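You operate a simulated robot arm through the tools that you are given. There is no shell and no other tool.

The job below is to be done with a simulated robot arm. You get a single attempt, and the scene is never put back.

## Task
Put things in order on the top of the vice bench. At the end: the blue board fuse (marked "15 A") from the top of the vice bench stands where the white bush stood; the white bush stands where the yellow volt tester stood; the blue cleaning pad is on the brown sleeves carton; the brown bush stands on top of the silver spacer block; the yellow volt tester stands where the blue cleaning pad stood; whatever was shut is shut again. Leave all else as you found it, and nothing knocked over.

Only the result counts: the job must be done as asked and must still hold three seconds after the hand-in. Knocking over, shifting, dropping, spilling or breaking anything else fails it.

## Robot
A 6-joint arm with a two-finger gripper, fixed in place. Base frame: the origin is at the foot of the arm, x ahead of it, y to its left, z up; the work surface is at about z = 0. Units: m, rad, N and s.
With the tool pointing down near the work surface it reaches from about 0.24 to 0.62 m from the base axis. Its first joint turns from -1.152 to 1.152 rad. Payload 1.37 kg.
Tool frame: the origin (TCP) lies between the finger pads and is the grasp point; the fingertips stand 0.022 m ahead of it; z points along the fingers, y is the line along which they close. Largest opening 0.092 m; the body of the gripper starts 0.065 m behind the TCP.
Orientation is that of the tool frame in the base frame, as a unit quaternion [w, x, y, z]. With the fingers straight down and closing along the base's y, the tool's x points along the base's -x, its y along +y and its z along -z.

## Interface
- The arm moves only by the tool arm_command. Its argument "increments" is one flat list of numbers, 7 for each row, row after row: the shift along the tool's x, y, z in m, then the turn, a rotation vector about the tool's x, y, z in rad, then the opening in per cent of the stroke, from 0 (shut) to 100 (fully open). In form: [tx, ty, tz, ax, ay, az, grip, tx, ty, tz, ax, ay, az, grip, ...]. A call has 1 to 20 rows; each row shifts and turns the commanded pose from where the row before left it, along the tool's axes as they then stand. Rows are played at 5 a second. More than 0.05 m and 0.15 rad between two rows, or a gripper value outside its range, and nothing of the call is played. Where a pose cannot be reached the arm comes as near as it can. A force on the tool above 40 N (or 10 N above the force at the start of the call, whichever is more), or a blocked arm, ends the call early, and 0.2 s more pass. The fingers move at their own pace and stop on an object; they squeeze with about 26 N. The grip force told is the motor's: it shows also when the fingers shut on nothing. Time passes only in rows, and 0.2 s behind the last, so rows that do not move let the fingers close. The reply holds the time, the measured pose of the TCP, the force on the tool along the base axes, the opening and the grip force, in the units named above and with some noise, with the torque about the TCP (base axes, N m) and any sound that the robot's microphone picked up.
- Cameras (640 x 400 px; columns grow to the right, rows downward): "scene" is fixed at [0.0277, -0.4331, 0.5681]; the picture's right is [0.82, -0.58, 0.00], its down [-0.41, -0.57, -0.71] and it looks along [0.41, 0.58, -0.70] (base axes); focal length 345 px, centre (320, 200). "wrist" rides on the gripper at [0.071, 0.019, -0.102] in the tool frame; the picture's right is [-0.26, 0.97, 0.00], its down [-0.75, -0.20, -0.62] and it looks along [-0.60, -0.16, 0.78] (tool axes); focal length 280 px, centre (320, 200). There is no depth. A picture from a camera that has moved, and an enlarged one, comes with that camera's place and axes in the base frame and with its lens.
- capture(camera): a new picture of that camera. No time passes.
- close_up(camera, box): a new picture of the part [left, top, right, bottom] of that camera's present view, enlarged. No time passes.
- hand_in(): hands the job in; it is judged then, once.

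Nothing tells you positions but the pictures and the camera data. Unless the task says otherwise, let go and move clear before handing in.

The tools are called after ">>>" as a command line: name --argument value ..., lists and objects as JSON in quotes. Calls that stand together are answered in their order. arm_command: Moves the arm, as the interface text tells. Its arguments: {"type":"object","properties":{"increments":{"type":"array"}},"required":["increments"]} The other tools are called the same way: capture (camera) takes a picture; close_up (camera, box) takes an enlarged picture of a part of a camera's view; hand_in () hands the job in.

At the start:

```text
t: 0.0
tool_pos: [0.3341, -0.0116, 0.2614]
ee_rot: [0.0, 0.0, 1.0, 0.0]
ft_force: [0.4, 0.3, -1.3]
torque: [0.03, -0.04, -0.03]
finger_gap: 0.0918
grip_force: 0.1
```

scene: 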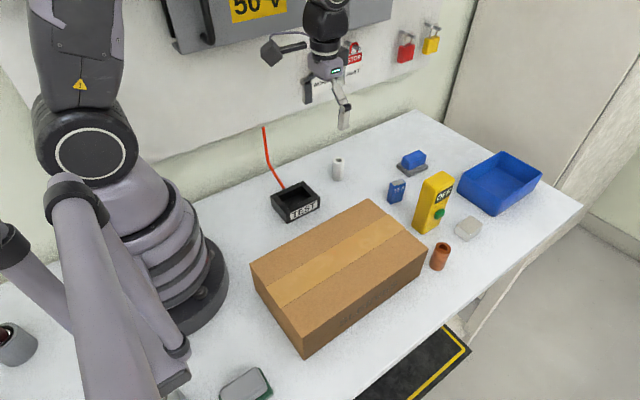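
wrist: 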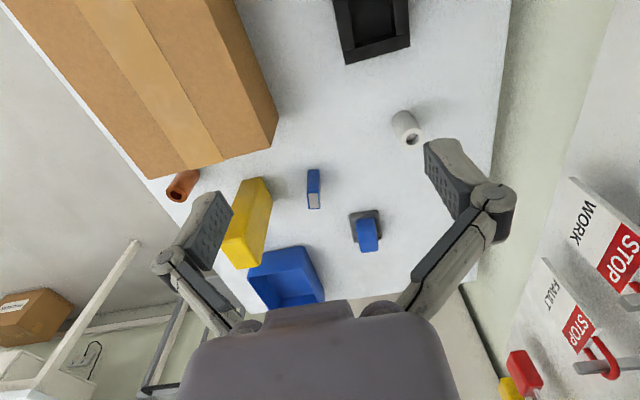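

I see a bench with a large brown carton, a black TEST tray with a red lead, a white bush, a small blue fuse, a blue item on a grey base, a yellow tester, a silver block, a brown bush and a blue tray. I'll take enlarged pictures to identify and locate each one.

>>> close_up --camera "scene" --box '[370, 130, 500, 280]'

>>> close_up --camera "scene" --box '[240, 120, 370, 240]'

>>> close_up --camera "scene" --box '[240, 180, 440, 370]'

>>> close_up --camera "wrist" --box '[150, 80, 450, 320]'

>>> close_up --camera "scene" --box '[0, 280, 320, 400]'

```text
2.67 times, centred on (435, 205) of scene
camera zoom: at [0.0277, -0.4331, 0.5681], right [0.82, -0.58, 0.0], down [-0.41, -0.57, -0.71], along [0.41, 0.58, -0.7], focal length 920 px, centre (13, 187)
```

zoom: 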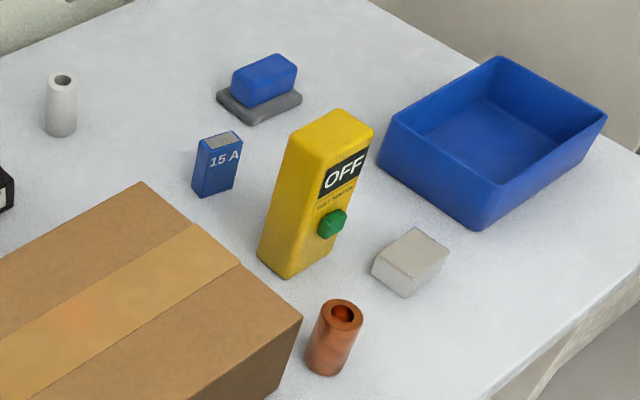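

```text
3.33 times, centred on (305, 180) of scene
camera zoom: at [0.0277, -0.4331, 0.5681], right [0.82, -0.58, 0.0], down [-0.41, -0.57, -0.71], along [0.41, 0.58, -0.7], focal length 1149 px, centre (370, 267)
```

zoom: 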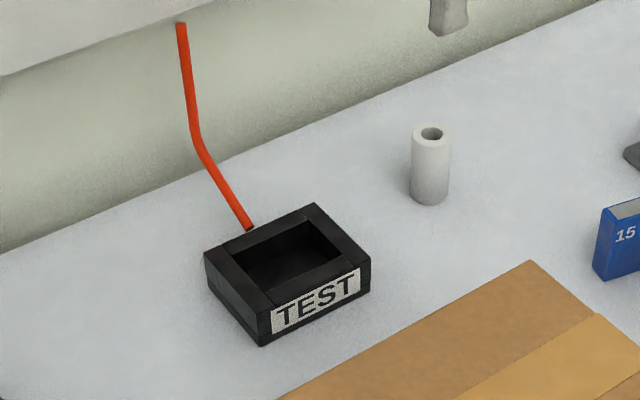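

```text
2.11 times, centred on (340, 275) of scene
camera zoom: at [0.0277, -0.4331, 0.5681], right [0.82, -0.58, 0.0], down [-0.41, -0.57, -0.71], along [0.41, 0.58, -0.7], focal length 726 px, centre (278, 42)
```

zoom: 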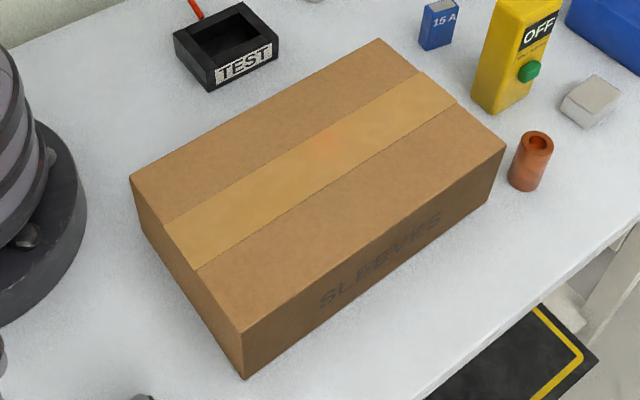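

```text
1.67 times, centred on (300, 200) of wrist
camera zoom: at [0.2633, 0.0089, 0.363], right [0.26, 0.97, 0.0], down [0.75, -0.2, 0.62], along [0.6, -0.16, -0.78], focal length 467 px, centre (353, 200)
```

zoom: 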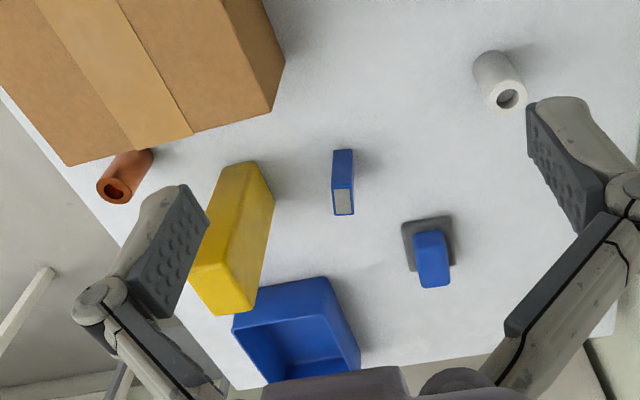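

```text
2.00 times, centred on (160, 340) of scene
camera zoom: at [0.0277, -0.4331, 0.5681], right [0.82, -0.58, 0.0], down [-0.41, -0.57, -0.71], along [0.41, 0.58, -0.7], focal length 690 px, centre (640, -80)
```

zoom: 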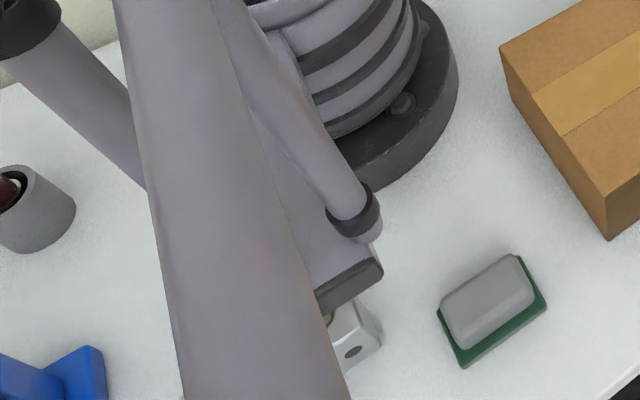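

The pad is the blue block on the grey sole, near x≈0.62, y≈0. The tester is near (0.50,-0.16), the fuse near (0.50,-0.07), the white bush near (0.44,0.07), the spacer near (0.566,-0.225) and the brown bush near (0.443,-0.247). I'll move the wrist camera in high above the pad for a better look.

>>> arm_command --increments '[-0.04, 0.003, 0.01, 0, 0, 0, 100, -0.04, 0.003, 0.01, 0, 0, 0, 100, -0.04, 0.003, 0.01, 0, 0, 0, 100, 0, 0, 0, 0, 0, 0, 100]'

>>> capture --camera "wrist"

>>> close_up --camera "wrist" --box '[240, 100, 440, 225]'

```text
t: 1.0
tool_pos: [0.4538, -0.003, 0.2308]
ee_rot: [-0.001, 0.0, 1.0, 0.0]
ft_force: [0.2, 0.3, -0.2]
torque: [0.01, -0.03, -0.02]
finger_gap: 0.0921
grip_force: 0.0
```

```text
taken
camera wrist: at [0.3825, 0.0172, 0.3329], right [0.26, 0.97, 0.0], down [0.75, -0.2, 0.62], along [0.6, -0.16, -0.78], focal length 280 px, centre (320, 200)
```

wrist: 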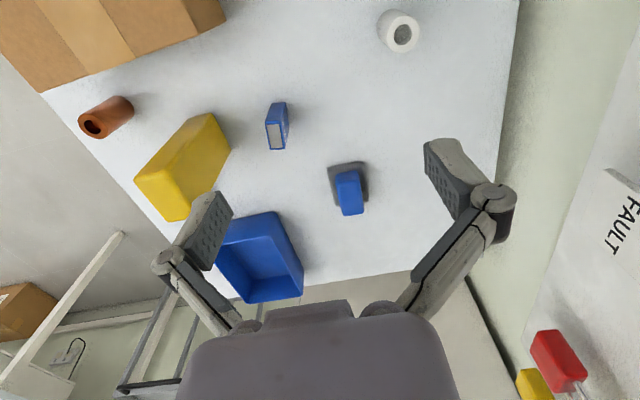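

```text
3.20 times, centred on (340, 162) of wrist
camera zoom: at [0.3825, 0.0172, 0.3329], right [0.26, 0.97, 0.0], down [0.75, -0.2, 0.62], along [0.6, -0.16, -0.78], focal length 897 px, centre (256, 320)
```

zoom: 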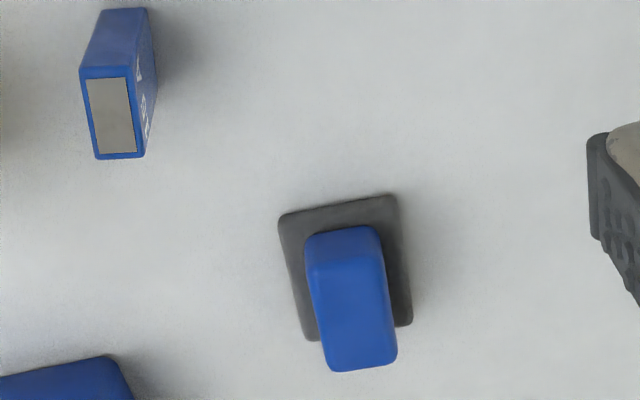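

The pad's handle is about 29 mm wide across y and centred near (0.617,-0.003), with its long side roughly along x. I'll move nearly over it at z≈0.15 to refine the estimate and test the reach.

>>> arm_command --increments '[-0.04, 0, 0.02, 0, 0, 0, 100, -0.04, 0, 0.02, 0, 0, 0, 100, -0.04, 0, 0.02, 0, 0, 0, 100, -0.02, 0, 0.02, 0, 0, 0, 100, 0, 0, 0, 0, 0, 0, 100]'

>>> capture --camera "wrist"

>>> close_up --camera "wrist" --box '[240, 60, 400, 160]'

>>> close_up --camera "scene" --box '[380, 130, 460, 180]'

```text
t: 2.2
tool_pos: [0.5962, 0.0001, 0.1499]
ee_rot: [0.0, 0.0, 1.0, 0.001]
ft_force: [-0.7, 0.2, -0.1]
torque: [-0.01, -0.01, 0.0]
finger_gap: 0.0923
grip_force: 0.0
```

```text
taken
camera wrist: at [0.5243, 0.0186, 0.2524], right [0.26, 0.97, 0.0], down [0.75, -0.2, 0.62], along [0.6, -0.16, -0.78], focal length 280 px, centre (320, 200)
```

wrist: 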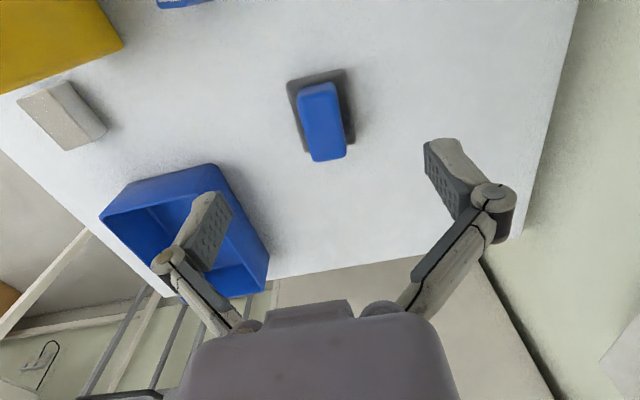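

```text
4.00 times, centred on (320, 110) of wrist
camera zoom: at [0.5243, 0.0186, 0.2524], right [0.26, 0.97, 0.0], down [0.75, -0.2, 0.62], along [0.6, -0.16, -0.78], focal length 1122 px, centre (320, 560)
```

zoom: 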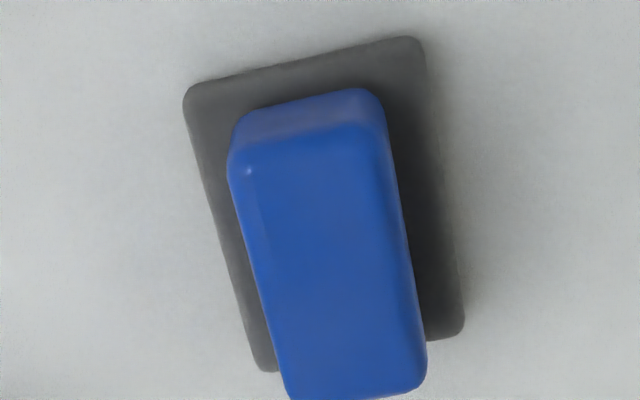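

```text
8.00 times, centred on (420, 155) of scene
camera zoom: at [0.0277, -0.4331, 0.5681], right [0.82, -0.58, 0.0], down [-0.41, -0.57, -0.71], along [0.41, 0.58, -0.7], focal length 2758 px, centre (-480, 560)
```

zoom: 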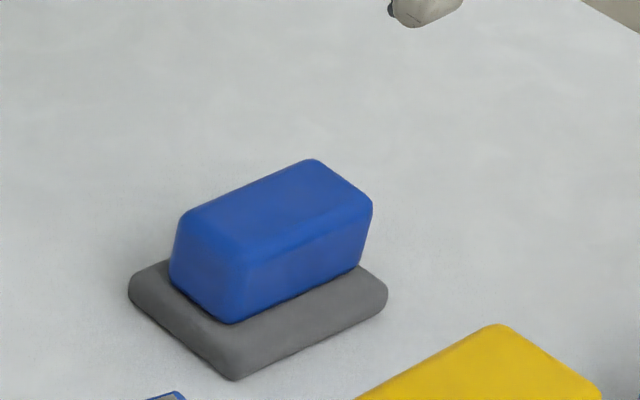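

The pad centre measures (0.6177,-0.0034) with a yaw of about -3.8°. The handle top is near z≈0.04 and the grey sole is about 13 mm thick. I'll line up over it, turn slightly and come down part way.

>>> arm_command --increments '[-0.011, -0.0017, 0.02, 0, 0, 0, 100, -0.011, -0.0017, 0.02, 0, 0, 0.066, 100, 0, 0, 0.02, 0, 0, 0, 100, 0, 0, 0, 0, 0, 0, 100]'

>>> capture --camera "wrist"

>>> arm_command --increments '[0, 0, 0, 0, 0, 0, 100]'

```text
t: 3.2
tool_pos: [0.6162, -0.0048, 0.0911]
ee_rot: [0.0, 0.033, 0.999, 0.0]
ft_force: [-0.5, 0.1, 1.7]
torque: [-0.04, -0.01, 0.03]
finger_gap: 0.0922
grip_force: 0.0
```

```text
taken
camera wrist: at [0.546, 0.0201, 0.1931], right [0.33, 0.95, 0.0], down [0.74, -0.25, 0.63], along [0.59, -0.2, -0.78], focal length 280 px, centre (320, 200)
```

wrist: 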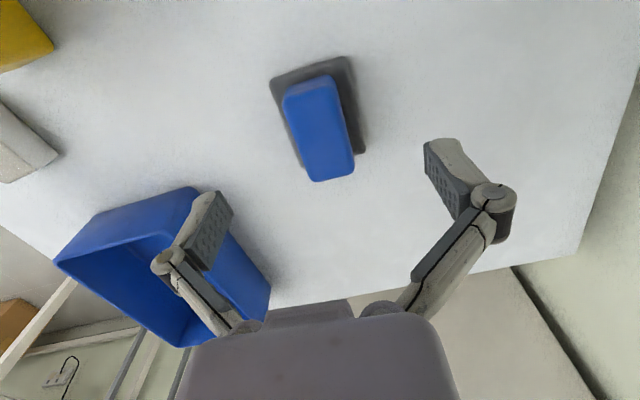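

```text
t: 3.6
tool_pos: [0.616, -0.0044, 0.0915]
ee_rot: [0.0, 0.033, 0.999, 0.0]
ft_force: [-0.9, 0.0, 0.1]
torque: [-0.01, -0.01, -0.03]
finger_gap: 0.0921
grip_force: 0.0
```

The tool is centred over the handle and the blue tray is about 6 cm clear of the nearer finger. I'll go down to z≈0.040 and close on the handle.

>>> arm_command --increments '[0, 0, 0.018, 0, 0, 0, 100, 0, 0, 0.018, 0, 0, 0, 100, 0, 0, 0.0155, 0, 0, 0, 100, 0, 0, 0, 0, 0, 0, 100]'

>>> capture --camera "wrist"

>>> close_up --camera "scene" --box '[350, 100, 510, 200]'

```text
t: 4.6
tool_pos: [0.6153, -0.0041, 0.0402]
ee_rot: [0.001, 0.033, 0.999, -0.001]
ft_force: [-0.5, 0.1, -0.5]
torque: [0.01, 0.01, -0.03]
finger_gap: 0.0921
grip_force: 0.2
```

```text
taken
camera wrist: at [0.5459, 0.0201, 0.1417], right [0.33, 0.95, 0.0], down [0.74, -0.25, 0.63], along [0.59, -0.2, -0.78], focal length 280 px, centre (320, 200)
```

wrist: 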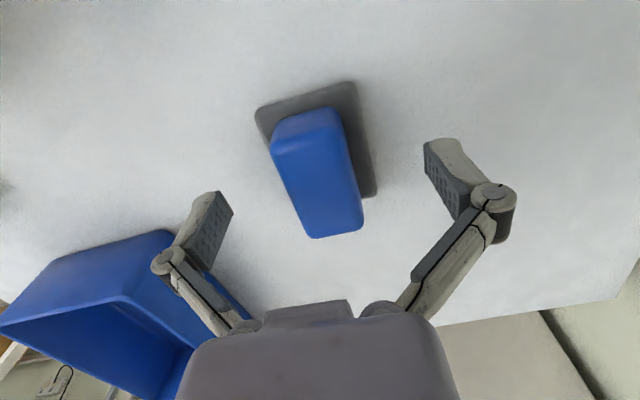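

```text
4.00 times, centred on (430, 150) of scene
camera zoom: at [0.0277, -0.4331, 0.5681], right [0.82, -0.58, 0.0], down [-0.41, -0.57, -0.71], along [0.41, 0.58, -0.7], focal length 1379 px, centre (-120, 400)
```

zoom: 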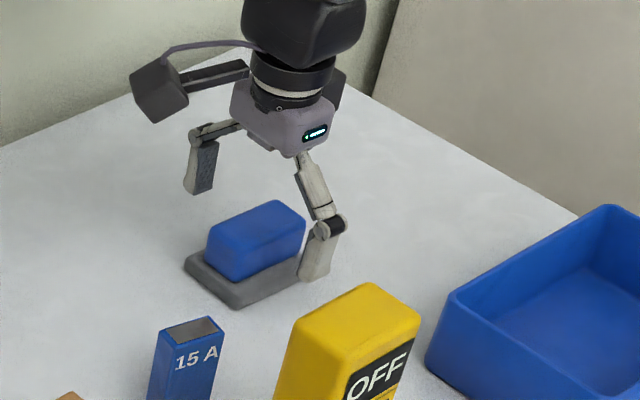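

The handle sits midway between the fingers. Closing now.

>>> arm_command --increments '[0, 0, 0, 0, 0, 0, 50, 0, 0, 0, 0, 0, 0, 30, 0, 0, 0, 0, 0, 0, 10, 0, 0, 0, 0, 0, 0, 0, 0, 0, 0, 0, 0, 0, 0, 0, 0, 0, 0, 0, 0, 0]'

>>> capture --camera "wrist"

```text
t: 6.0
tool_pos: [0.6162, -0.005, 0.04]
ee_rot: [0.0, 0.032, 0.999, 0.0]
ft_force: [0.1, -0.2, 1.0]
torque: [0.01, 0.03, 0.02]
finger_gap: 0.0311
grip_force: 25.8
```

```text
taken
camera wrist: at [0.5459, 0.0201, 0.142], right [0.33, 0.95, 0.0], down [0.74, -0.25, 0.63], along [0.59, -0.2, -0.78], focal length 280 px, centre (320, 200)
```

wrist: 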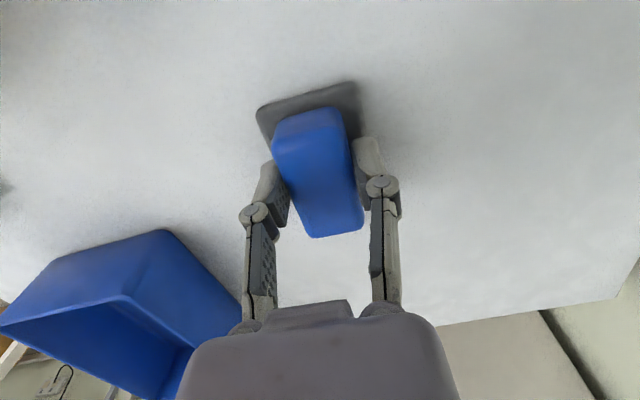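

The pad is gripped at a 31 mm gap. I'll lift it straight up and check it before crossing.

>>> arm_command --increments '[0, 0, -0.02, 0, 0, 0, 0, 0, 0, -0.04, 0, 0, 0, 0, 0, 0, -0.04, 0, 0, 0, 0, 0, 0, -0.04, 0, 0, 0, 0, 0, 0, -0.02, 0, 0, 0, 0, 0, 0, 0, 0, 0, 0, 0]'

>>> capture --camera "scene"

>>> capture --camera "wrist"

```text
t: 7.4
tool_pos: [0.6172, -0.0045, 0.2023]
ee_rot: [0.0, 0.033, 0.999, 0.0]
ft_force: [-0.2, 0.0, -1.8]
torque: [-0.02, 0.03, -0.02]
finger_gap: 0.031
grip_force: 25.6
```

```text
taken
```

scene: 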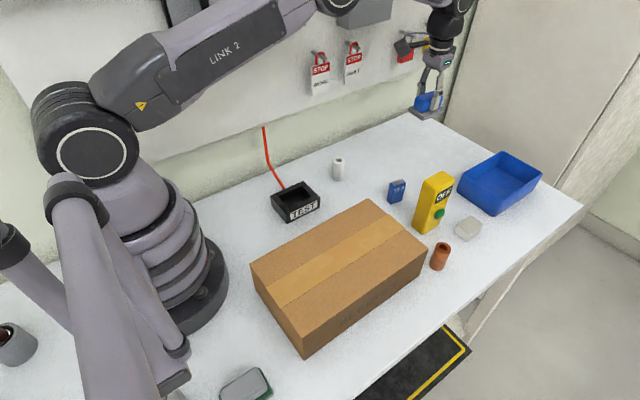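

```text
taken
camera wrist: at [0.5472, 0.0199, 0.304], right [0.33, 0.95, 0.0], down [0.74, -0.25, 0.62], along [0.59, -0.2, -0.78], focal length 280 px, centre (320, 200)
```

wrist: 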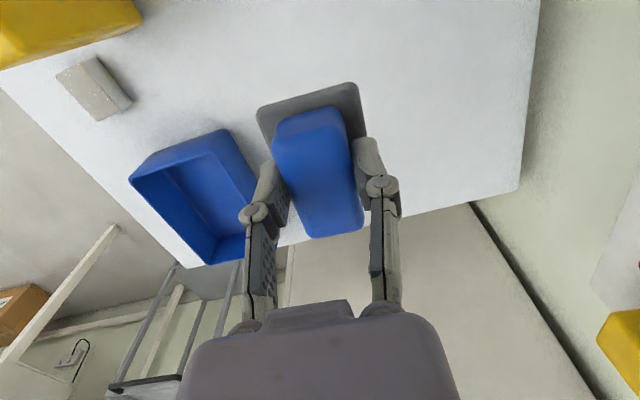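

The pad is lifted cleanly as one piece. I'll carry it at z≈0.20 to above the carton centre, about (0.26,-0.168).

>>> arm_command --increments '[0.0383, -0.0208, 0, 0, 0, 0, 0, 0.0383, -0.0208, 0, 0, 0, 0, 0, 0.0383, -0.0208, 0, 0, 0, 0, 0, 0.0383, -0.0208, 0, 0, 0, 0, 0, 0.0383, -0.0208, 0, 0, 0, 0, 0, 0.0383, -0.0208, 0, 0, 0, 0, 0, 0.0383, -0.0208, 0, 0, 0, 0, 0, 0.0383, -0.0208, 0, 0, 0, 0, 0, 0.0383, -0.0208, 0, 0, 0, 0, 0, 0, 0, 0, 0, 0, 0, 0]'

>>> capture --camera "scene"

>>> capture --camera "wrist"

```text
t: 9.6
tool_pos: [0.2587, -0.171, 0.1988]
ee_rot: [0.0, 0.033, 0.999, 0.0]
ft_force: [0.1, -0.7, -0.4]
torque: [0.01, -0.02, -0.01]
finger_gap: 0.0311
grip_force: 25.9
```

```text
taken
```

scene: 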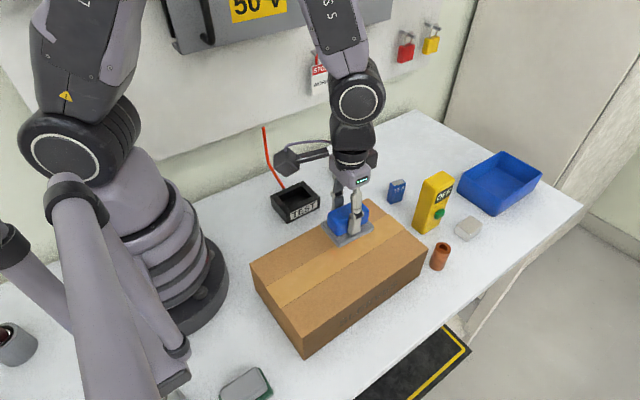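

```text
taken
camera wrist: at [0.189, -0.1465, 0.3005], right [0.32, 0.95, 0.0], down [0.74, -0.25, 0.63], along [0.59, -0.2, -0.78], focal length 280 px, centre (320, 200)
```

wrist: 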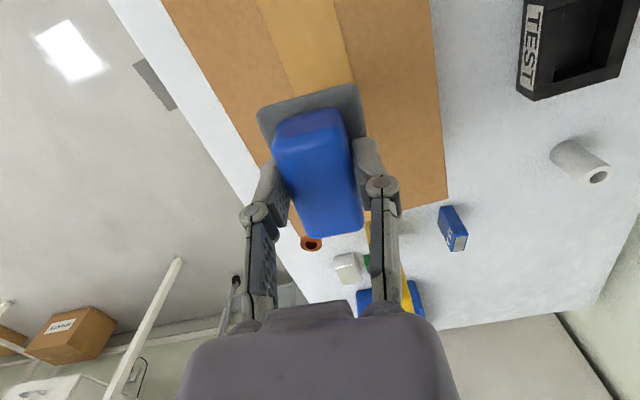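

The pad is over the carton. I'll descend to z≈0.135, then feel for the carton top in small steps.

>>> arm_command --increments '[0, 0, 0.02, 0, 0, 0, 0, 0, 0, 0.02, 0, 0, 0, 0, 0, 0, 0.02, 0, 0, 0, 0, 0, 0, 0.006, 0, 0, 0, 0, 0, 0, 0, 0, 0, 0, 0]'

>>> close_up --camera "scene" --box '[290, 160, 410, 250]'

```text
t: 10.8
tool_pos: [0.2597, -0.1698, 0.1327]
ee_rot: [0.0, 0.033, 0.999, 0.0]
ft_force: [0.6, -0.2, -0.7]
torque: [0.05, -0.01, -0.01]
finger_gap: 0.0311
grip_force: 26.0
```

```text
4.44 times, centred on (350, 205) of scene
camera zoom: at [0.0277, -0.4331, 0.5681], right [0.82, -0.58, 0.0], down [-0.41, -0.57, -0.71], along [0.41, 0.58, -0.7], focal length 1532 px, centre (187, 178)
```

zoom: 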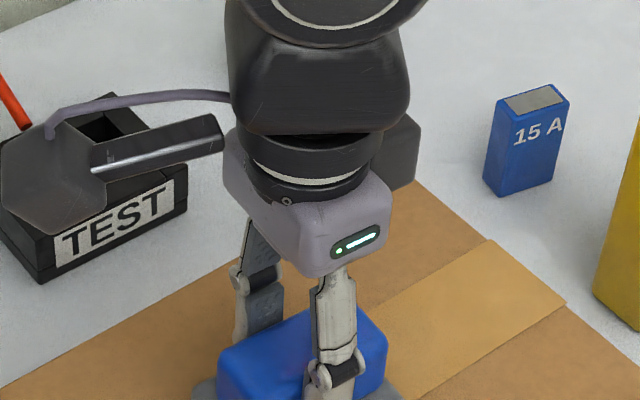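

>>> arm_command --increments '[0, 0, 0.002, 0, 0, 0, 0, 0, 0, 0.002, 0, 0, 0, 0, 0, 0, 0.002, 0, 0, 0, 0, 0, 0, 0, 0, 0, 0, 0]'

>>> close_up --camera "scene" --box '[300, 200, 400, 262]'

```text
t: 11.8
tool_pos: [0.2601, -0.1699, 0.1284]
ee_rot: [0.0, 0.034, 0.999, 0.001]
ft_force: [0.3, 0.2, 0.0]
torque: [-0.01, 0.01, 0.01]
finger_gap: 0.0311
grip_force: 25.8
```

```text
6.40 times, centred on (350, 231) of scene
camera zoom: at [0.0277, -0.4331, 0.5681], right [0.82, -0.58, 0.0], down [-0.41, -0.57, -0.71], along [0.41, 0.58, -0.7], focal length 2207 px, centre (128, 2)
```

zoom: 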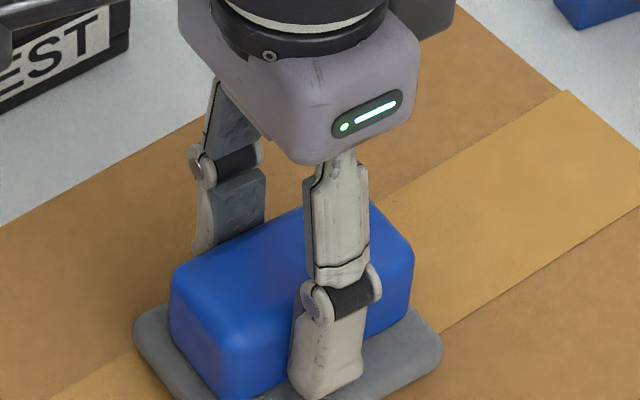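

>>> arm_command --increments '[0, 0, 0.0015, 0, 0, 0, 0, 0, 0, 0.0015, 0, 0, 0, 0, 0, 0, 0, 0, 0, 0, 0]'

>>> arm_command --increments '[0, 0, 0.001, 0, 0, 0, 0, 0, 0, 0, 0, 0, 0, 0]'

>>> arm_command --increments '[0, 0, 0.001, 0, 0, 0, 0, 0, 0, 0, 0, 0, 0, 0]'

```text
t: 12.6
tool_pos: [0.2606, -0.1688, 0.1241]
ee_rot: [0.002, 0.033, 0.999, -0.001]
ft_force: [-0.7, -0.4, 20.1]
torque: [-0.05, 0.04, 0.01]
finger_gap: 0.0313
grip_force: 26.2
```

```text
t: 13.2
tool_pos: [0.2598, -0.1698, 0.1239]
ee_rot: [0.001, 0.033, 0.999, 0.0]
ft_force: [1.0, 0.7, 20.5]
torque: [0.01, -0.1, 0.01]
finger_gap: 0.0313
grip_force: 25.8
```

```text
t: 13.8
tool_pos: [0.259, -0.1689, 0.1228]
ee_rot: [0.0, 0.034, 0.999, 0.001]
ft_force: [-0.6, 0.4, 20.0]
torque: [0.03, -0.02, -0.02]
finger_gap: 0.0314
grip_force: 26.4
```

Contact with the carton is clear at about 20 N. I'll ease off a little, then open.

>>> arm_command --increments '[0, 0, -0.0015, 0, 0, 0, 0, 0, 0, 0, 0, 0, 0, 0]'

>>> close_up --camera "scene" --box '[300, 200, 400, 262]'

```text
t: 14.4
tool_pos: [0.2596, -0.1702, 0.1234]
ee_rot: [-0.001, 0.033, 0.999, 0.0]
ft_force: [-1.1, 0.1, -1.1]
torque: [-0.01, 0.0, -0.03]
finger_gap: 0.031
grip_force: 25.8
```

```text
6.40 times, centred on (350, 231) of scene
camera zoom: at [0.0277, -0.4331, 0.5681], right [0.82, -0.58, 0.0], down [-0.41, -0.57, -0.71], along [0.41, 0.58, -0.7], focal length 2207 px, centre (128, 2)
```

zoom: 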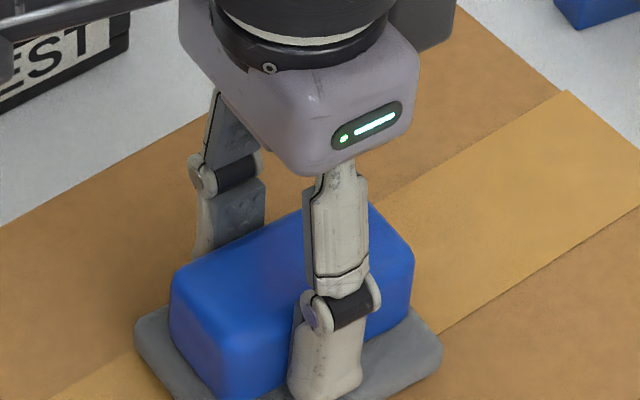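

The force is back near zero with the pad resting on the carton. I'll open and withdraw upward.

>>> arm_command --increments '[0, 0, 0, 0, 0, 0, 60, 0, 0, 0, 0, 0, 0, 100, 0, 0, 0, 0, 0, 0, 100, 0, 0, 0, 0, 0, 0, 100, 0, 0, -0.02, 0, 0, 0, 100, 0, 0, -0.04, 0, 0, 0, 100, 0, 0, -0.04, 0, 0, 0, 100, 0, 0, 0, 0, 0, 0, 100]'

>>> capture --camera "scene"

>>> capture --camera "wrist"

```text
t: 16.2
tool_pos: [0.261, -0.1695, 0.2243]
ee_rot: [0.0, 0.033, 0.999, 0.001]
ft_force: [-0.3, -1.0, 0.1]
torque: [0.02, 0.01, 0.01]
finger_gap: 0.0922
grip_force: 0.1
```

```text
taken
```

scene: 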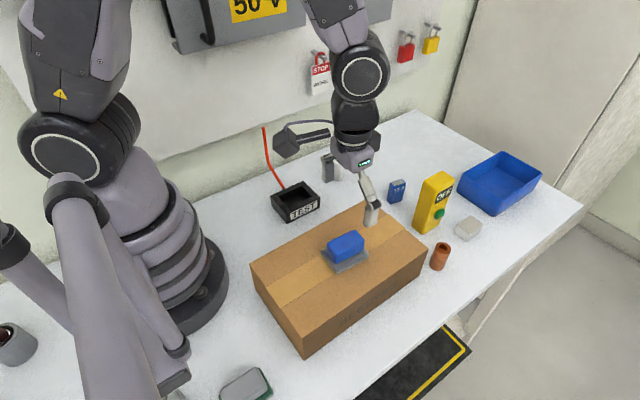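

```text
taken
camera wrist: at [0.1917, -0.1448, 0.3262], right [0.33, 0.95, 0.0], down [0.74, -0.25, 0.62], along [0.59, -0.2, -0.78], focal length 280 px, centre (320, 200)
```

wrist: 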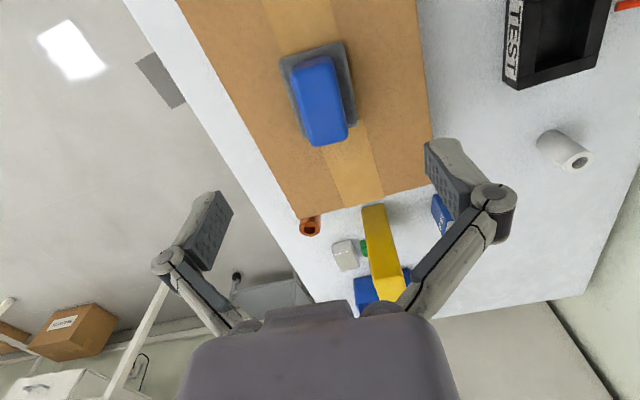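

The pad now stands on the carton and nothing else has moved. I'll square the tool up and look at the tester, spacer and brown bush from above.

>>> arm_command --increments '[0, 0, -0.02, 0, 0, -0.066, 100, -0.035, 0.005, -0.01, 0, 0, 0, 100, -0.035, 0.005, -0.01, 0, 0, 0, 100, -0.035, 0.005, -0.01, 0, 0, 0, 100, -0.035, 0.005, 0, 0, 0, 0, 100, 0, 0, 0, 0, 0, 0, 100]'

>>> capture --camera "wrist"

>>> close_up --camera "wrist" --box '[220, 60, 420, 185]'

>>> close_up --camera "scene" --box '[390, 160, 490, 250]'

```text
t: 17.6
tool_pos: [0.4011, -0.1511, 0.2735]
ee_rot: [-0.001, 0.0, 1.0, 0.0]
ft_force: [0.1, -0.7, 0.5]
torque: [-0.04, -0.02, -0.02]
finger_gap: 0.0918
grip_force: 0.0
```

```text
taken
camera wrist: at [0.33, -0.131, 0.3748], right [0.26, 0.97, 0.0], down [0.75, -0.2, 0.62], along [0.6, -0.16, -0.78], focal length 280 px, centre (320, 200)
```

wrist: 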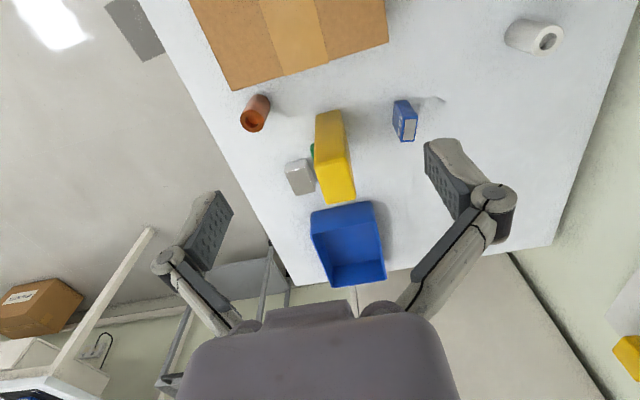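

```text
3.20 times, centred on (320, 122) of wrist
camera zoom: at [0.33, -0.131, 0.3748], right [0.26, 0.97, 0.0], down [0.75, -0.2, 0.62], along [0.6, -0.16, -0.78], focal length 897 px, centre (320, 448)
```

zoom: 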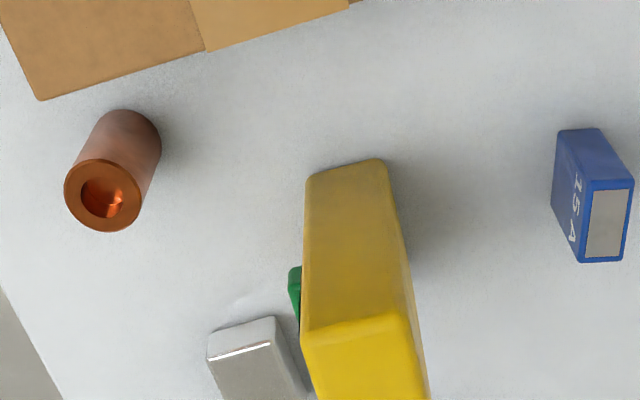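

```text
4.44 times, centred on (440, 205) of scene
camera zoom: at [0.0277, -0.4331, 0.5681], right [0.82, -0.58, 0.0], down [-0.41, -0.57, -0.71], along [0.41, 0.58, -0.7], focal length 1532 px, centre (-213, 178)
```

zoom: 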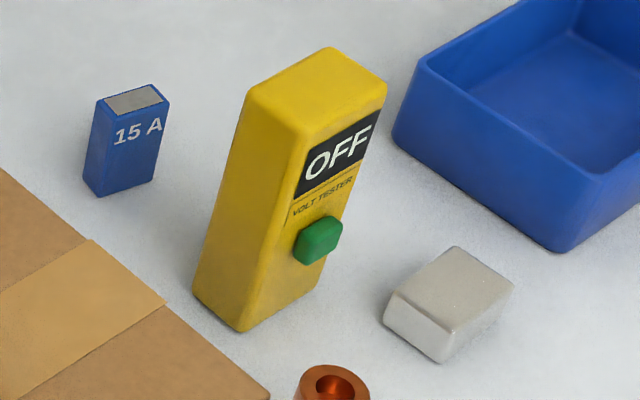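

The tester's base spans roughly x 0.475–0.527 and y -0.177 to -0.143, with a yaw of about -2.5° and a height of about 0.125. I'll move nearly over it for a precise top view.

>>> arm_command --increments '[-0.035, -0.004, 0.012, 0, 0, 0, 100, -0.035, -0.004, 0.012, 0, 0, 0, 100, 0, 0, 0, 0, 0, 0, 100]'

>>> capture --camera "wrist"

>>> close_up --camera "wrist" --box '[250, 60, 410, 160]'

>>> close_up --camera "wrist" --box '[160, 40, 320, 140]'

```text
t: 18.4
tool_pos: [0.4714, -0.1599, 0.2484]
ee_rot: [0.0, 0.0, 1.0, 0.0]
ft_force: [-0.2, -0.1, 0.4]
torque: [-0.02, 0.04, 0.01]
finger_gap: 0.092
grip_force: 0.0
```

```text
taken
camera wrist: at [0.4001, -0.1399, 0.3508], right [0.26, 0.97, 0.0], down [0.75, -0.2, 0.62], along [0.6, -0.16, -0.78], focal length 280 px, centre (320, 200)
```

wrist: 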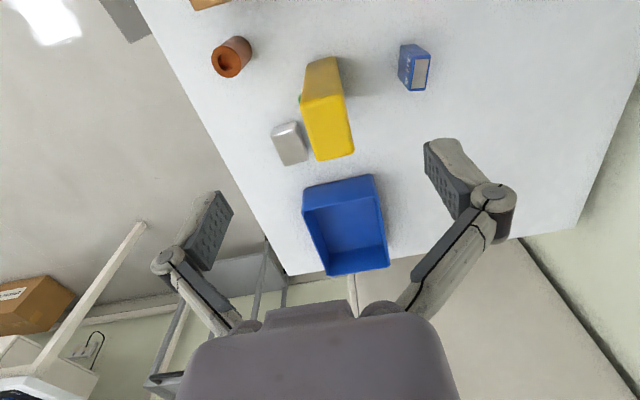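

```text
4.00 times, centred on (330, 110) of wrist
camera zoom: at [0.4001, -0.1399, 0.3508], right [0.26, 0.97, 0.0], down [0.75, -0.2, 0.62], along [0.6, -0.16, -0.78], focal length 1122 px, centre (280, 560)
```

zoom: 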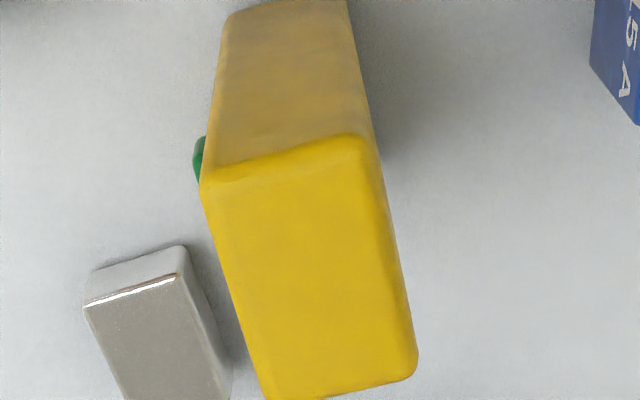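

```text
4.00 times, centred on (240, 90) of wrist
camera zoom: at [0.4001, -0.1399, 0.3508], right [0.26, 0.97, 0.0], down [0.75, -0.2, 0.62], along [0.6, -0.16, -0.78], focal length 1122 px, centre (640, 640)
```

zoom: 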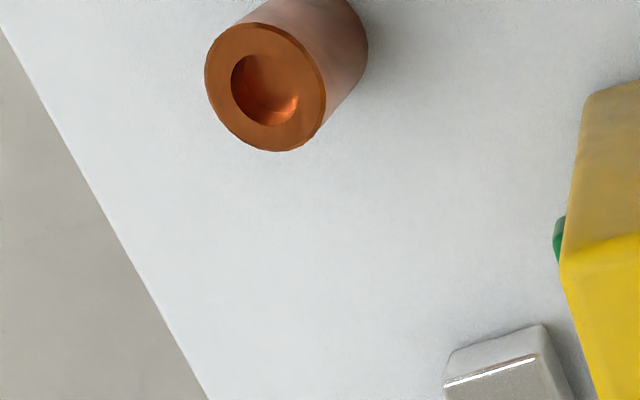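

The tester's top centre is about (0.502,-0.160), it is 36 mm wide across y, and the green button is below z≈0.07. I'll grip it high, with the TCP at z≈0.105, to stay clear of the button.

>>> arm_command --increments '[-0.0306, -0.0006, 0.02, 0, 0, 0.02, 100, 0, 0, 0.04, 0, 0, 0, 100, 0, 0, 0, 0, 0, 0, 100]'

>>> capture --camera "wrist"

```text
t: 19.2
tool_pos: [0.5034, -0.1591, 0.189]
ee_rot: [0.0, 0.01, 1.0, 0.0]
ft_force: [-0.1, 0.3, -0.3]
torque: [-0.02, -0.02, 0.01]
finger_gap: 0.092
grip_force: 0.1
```

```text
taken
camera wrist: at [0.4319, -0.1379, 0.2899], right [0.28, 0.96, 0.0], down [0.75, -0.22, 0.63], along [0.6, -0.18, -0.78], focal length 280 px, centre (320, 200)
```

wrist: 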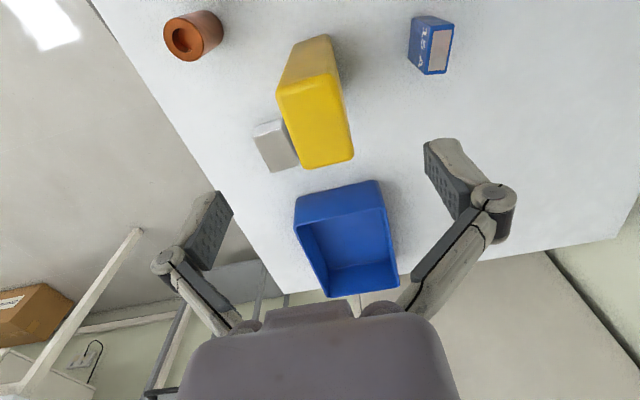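

Aligned. I'll descend to z≈0.105 and close.

>>> arm_command --increments '[0, -0.001, 0.03, 0, 0, 0, 100, 0, 0, 0.03, 0, 0, 0, 100, 0, 0, 0.024, 0, 0, 0, 100, 0, 0, 0, 0, 0, 0, 100]'

>>> capture --camera "wrist"

>>> close_up --camera "scene" --box '[370, 130, 530, 250]'

```text
t: 20.2
tool_pos: [0.5023, -0.1604, 0.1056]
ee_rot: [0.0, 0.009, 1.0, 0.0]
ft_force: [-0.5, -0.5, -0.2]
torque: [-0.03, 0.01, 0.04]
finger_gap: 0.092
grip_force: 0.1
```

```text
taken
camera wrist: at [0.431, -0.1393, 0.2083], right [0.28, 0.96, 0.0], down [0.75, -0.22, 0.63], along [0.6, -0.18, -0.78], focal length 280 px, centre (320, 200)
```

wrist: 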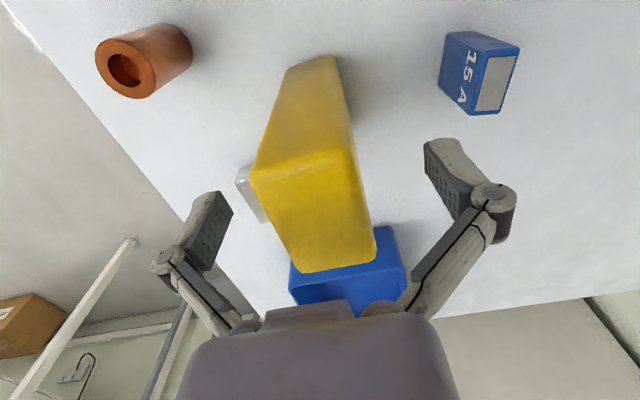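

```text
3.33 times, centred on (450, 190) of scene
camera zoom: at [0.0277, -0.4331, 0.5681], right [0.82, -0.58, 0.0], down [-0.41, -0.57, -0.71], along [0.41, 0.58, -0.7], focal length 1149 px, centre (-113, 233)
```

zoom: 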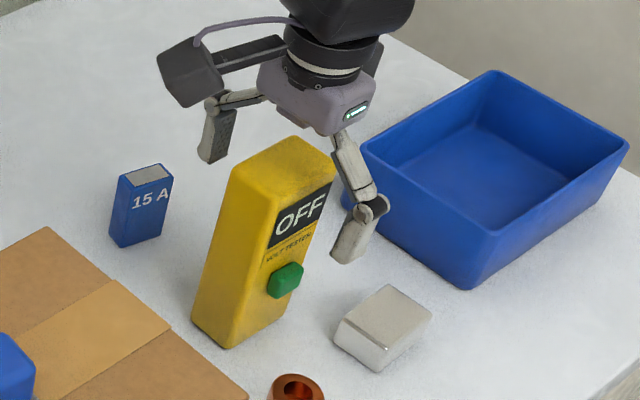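

The near fingertip will land above the green button, over the OFF label. Closing.

>>> arm_command --increments '[0, 0, 0, 0, 0, 0, 50, 0, 0, 0, 0, 0, 0, 30, 0, 0, 0, 0, 0, 0, 10, 0, 0, 0, 0, 0, 0, 0, 0, 0, 0, 0, 0, 0, 0, 0, 0, 0, 0, 0, 0, 0]'

>>> close_up --camera "scene" --box '[370, 130, 530, 250]'

>>> capture --camera "wrist"

```text
t: 21.6
tool_pos: [0.5022, -0.1597, 0.1072]
ee_rot: [-0.001, 0.009, 1.0, -0.001]
ft_force: [-0.9, 0.8, 1.9]
torque: [-0.01, 0.04, -0.01]
finger_gap: 0.0356
grip_force: 26.1
```

```text
3.33 times, centred on (450, 190) of scene
camera zoom: at [0.0277, -0.4331, 0.5681], right [0.82, -0.58, 0.0], down [-0.41, -0.57, -0.71], along [0.41, 0.58, -0.7], focal length 1149 px, centre (-113, 233)
```

zoom: 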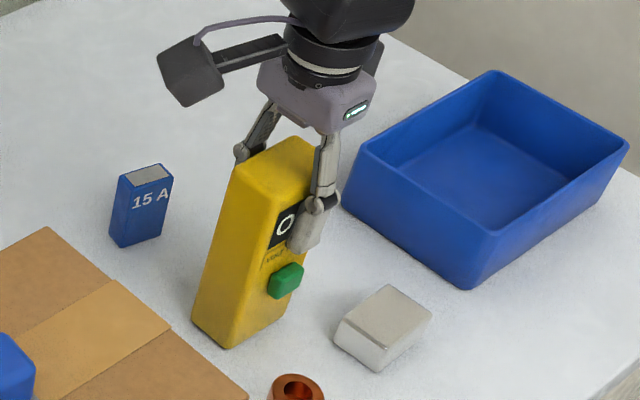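

```text
taken
camera wrist: at [0.431, -0.1392, 0.2087], right [0.28, 0.96, 0.0], down [0.75, -0.22, 0.63], along [0.6, -0.18, -0.78], focal length 280 px, centre (320, 200)
```

wrist: 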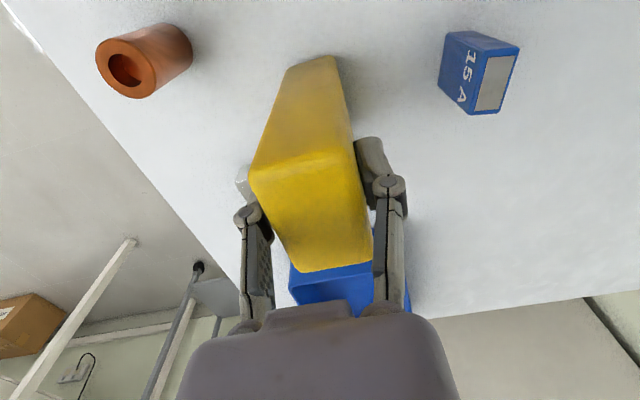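

The tester is held at a 36 mm gap with the button clear, and its centre is at about (0.502,-0.160). I'll lift it 8 cm and carry it to the pad's old place at (0.617,-0.0035).

>>> arm_command --increments '[0, 0, -0.02, 0, 0, 0, 0, 0, 0, -0.03, 0, 0, 0, 0, 0, 0, -0.03, 0, 0, 0, 0, 0, 0, 0, 0, 0, 0, 0]'

>>> capture --camera "scene"

```text
t: 22.6
tool_pos: [0.5017, -0.1603, 0.1875]
ee_rot: [0.0, 0.01, 1.0, 0.0]
ft_force: [0.0, -0.1, -2.5]
torque: [0.02, 0.0, -0.01]
finger_gap: 0.0353
grip_force: 26.2
```

```text
taken
```

scene: 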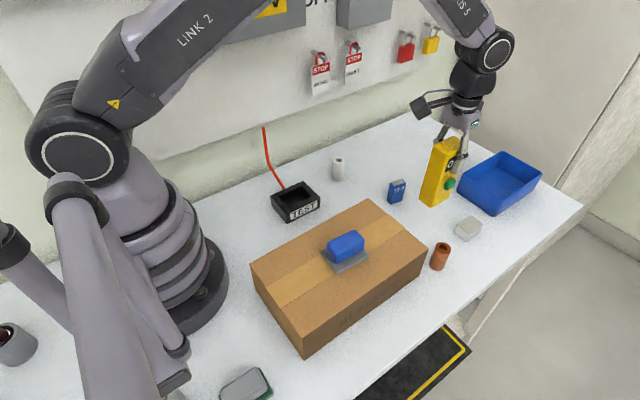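

>>> arm_command --increments '[-0.0224, 0.0317, 0, 0, 0, 0, 0, -0.0224, 0.0317, 0, 0, 0, 0, 0, -0.0224, 0.0317, 0, 0, 0, 0, 0, -0.0224, 0.0317, 0, 0, 0, 0, 0, -0.0224, 0.0317, 0, 0, 0, 0, 0, 0, 0, 0, 0, 0, 0, 0]'

>>> arm_command --increments '[0, 0, 0, 0, 0, 0, 0]'

>>> capture --camera "scene"

>>> capture --camera "wrist"

```text
t: 24.0
tool_pos: [0.6161, -0.0015, 0.1863]
ee_rot: [0.0, 0.01, 1.0, 0.0]
ft_force: [-0.7, 1.0, -1.7]
torque: [0.03, -0.01, 0.01]
finger_gap: 0.0357
grip_force: 25.6
```

```text
t: 24.4
tool_pos: [0.6161, -0.0021, 0.1867]
ee_rot: [0.0, 0.01, 1.0, 0.001]
ft_force: [0.8, 0.8, -1.8]
torque: [0.02, -0.04, -0.01]
finger_gap: 0.0354
grip_force: 26.3
```

```text
taken
```

scene: 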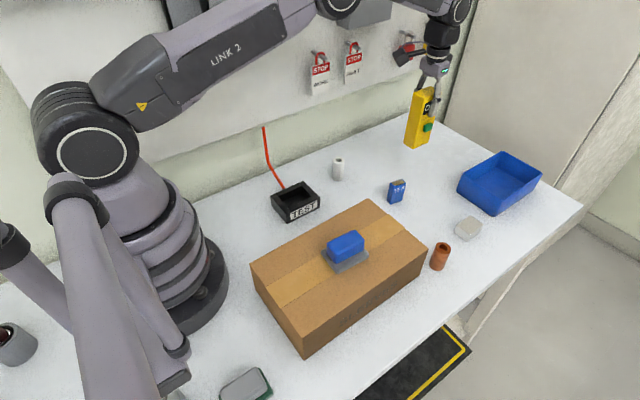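

```text
taken
camera wrist: at [0.5452, 0.0187, 0.288], right [0.28, 0.96, 0.0], down [0.75, -0.22, 0.62], along [0.6, -0.18, -0.78], focal length 280 px, centre (320, 200)
```

wrist: 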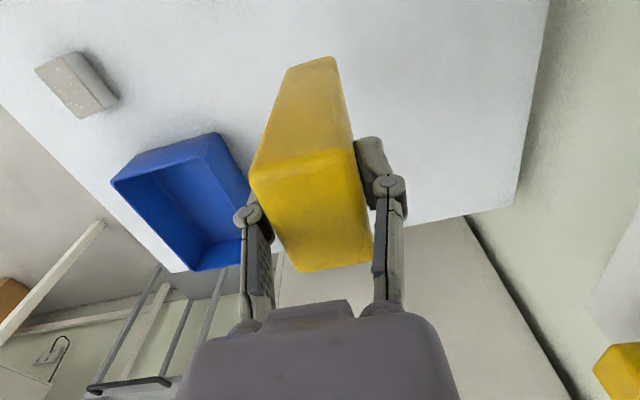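

The TCP is at about (0.616,-0.0018). I'll correct by 1–2 mm and lower the tester to just above the bench.

>>> arm_command --increments '[-0.001, -0.0018, 0.02, 0, 0, 0, 0, 0, 0, 0.025, 0, 0, 0, 0, 0, 0, 0.02, 0, 0, 0, 0, 0, 0, 0.009, 0, 0, 0, 0, 0, 0, 0, 0, 0, 0, 0]'

>>> close_up --camera "scene" --box '[370, 70, 530, 190]'

```text
t: 25.6
tool_pos: [0.6175, -0.0037, 0.113]
ee_rot: [0.0, 0.01, 1.0, 0.0]
ft_force: [-0.1, -0.8, -1.1]
torque: [0.01, 0.0, 0.03]
finger_gap: 0.0354
grip_force: 26.4
```

```text
3.33 times, centred on (450, 130) of scene
camera zoom: at [0.0277, -0.4331, 0.5681], right [0.82, -0.58, 0.0], down [-0.41, -0.57, -0.71], along [0.41, 0.58, -0.7], focal length 1149 px, centre (-113, 433)
```

zoom: 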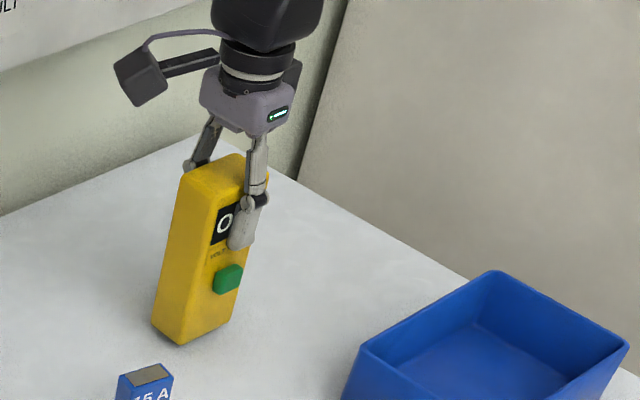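

>>> arm_command --increments '[0, 0, 0.002, 0, 0, 0, 0, 0, 0, 0.002, 0, 0, 0, 0, 0, 0, 0, 0, 0, 0, 0]'

>>> arm_command --increments '[0, 0, 0.001, 0, 0, 0, 0, 0, 0, 0, 0, 0, 0, 0]'

```text
t: 26.4
tool_pos: [0.6173, -0.0044, 0.1098]
ee_rot: [0.0, 0.009, 1.0, -0.001]
ft_force: [-0.3, 0.8, -1.6]
torque: [-0.02, 0.0, 0.0]
finger_gap: 0.0355
grip_force: 25.8
```

```text
t: 27.0
tool_pos: [0.6152, -0.0034, 0.1085]
ee_rot: [0.0, 0.01, 1.0, 0.001]
ft_force: [0.5, 0.6, -1.5]
torque: [0.01, -0.01, 0.0]
finger_gap: 0.0356
grip_force: 25.8
```

>>> arm_command --increments '[0, 0, 0.001, 0, 0, 0, 0, 0, 0, 0, 0, 0, 0, 0]'

>>> arm_command --increments '[0, 0, 0.0007, 0, 0, 0, 0, 0, 0, 0, 0, 0, 0, 0]'

```text
t: 27.6
tool_pos: [0.6175, -0.0043, 0.1077]
ee_rot: [0.0, 0.01, 1.0, 0.0]
ft_force: [-1.9, 0.8, 3.5]
torque: [-0.03, 0.22, 0.0]
finger_gap: 0.0353
grip_force: 26.5
```

```text
t: 28.2
tool_pos: [0.6173, -0.004, 0.1065]
ee_rot: [0.001, 0.009, 1.0, 0.0]
ft_force: [-4.7, 1.4, 14.0]
torque: [-0.07, 0.48, -0.01]
finger_gap: 0.0353
grip_force: 26.1
```

The tester touches the bench with a slight edge bias. I'll ease to light contact and open gently.

>>> arm_command --increments '[0, 0, -0.0006, 0, 0, 0, 0, 0, 0, 0, 0, 0, 0, 0, 0, 0, 0, 0, 0, 0, 38, 0, 0, 0, 0, 0, 0, 45, 0, 0, 0, 0, 0, 0, 55, 0, 0, 0, 0, 0, 0, 70, 0, 0, 0, 0, 0, 0, 85, 0, 0, 0, 0, 0, 0, 85]'

>>> capture --camera "wrist"

>>> close_up --camera "scene" --box '[370, 70, 530, 190]'

```text
t: 30.0
tool_pos: [0.6163, -0.0041, 0.1063]
ee_rot: [0.001, 0.01, 1.0, 0.0]
ft_force: [0.8, -0.4, 0.8]
torque: [0.0, -0.01, -0.02]
finger_gap: 0.0783
grip_force: 0.1
```

```text
taken
camera wrist: at [0.546, 0.0169, 0.2082], right [0.28, 0.96, 0.0], down [0.75, -0.22, 0.63], along [0.6, -0.18, -0.78], focal length 280 px, centre (320, 200)
```

wrist: 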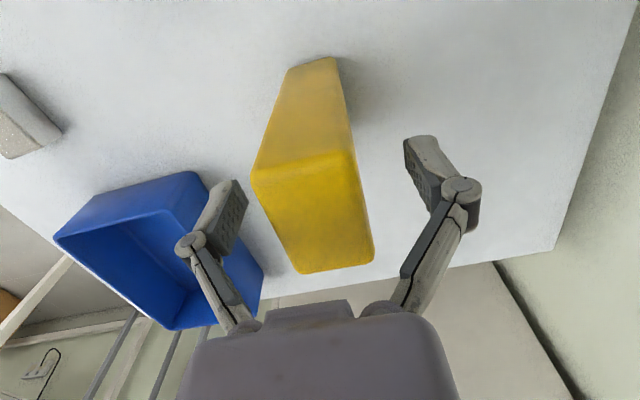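

```text
3.33 times, centred on (450, 130) of scene
camera zoom: at [0.0277, -0.4331, 0.5681], right [0.82, -0.58, 0.0], down [-0.41, -0.57, -0.71], along [0.41, 0.58, -0.7], focal length 1149 px, centre (-113, 433)
```

zoom: 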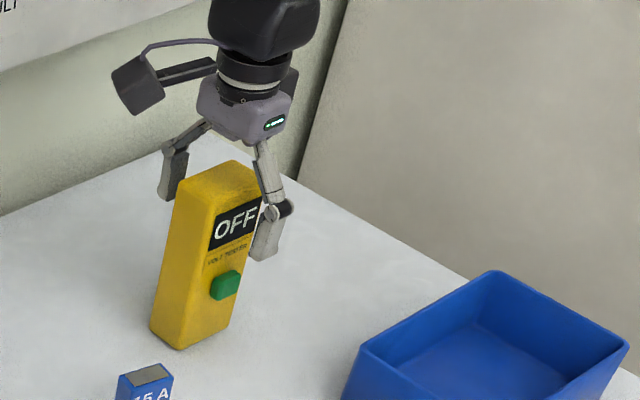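

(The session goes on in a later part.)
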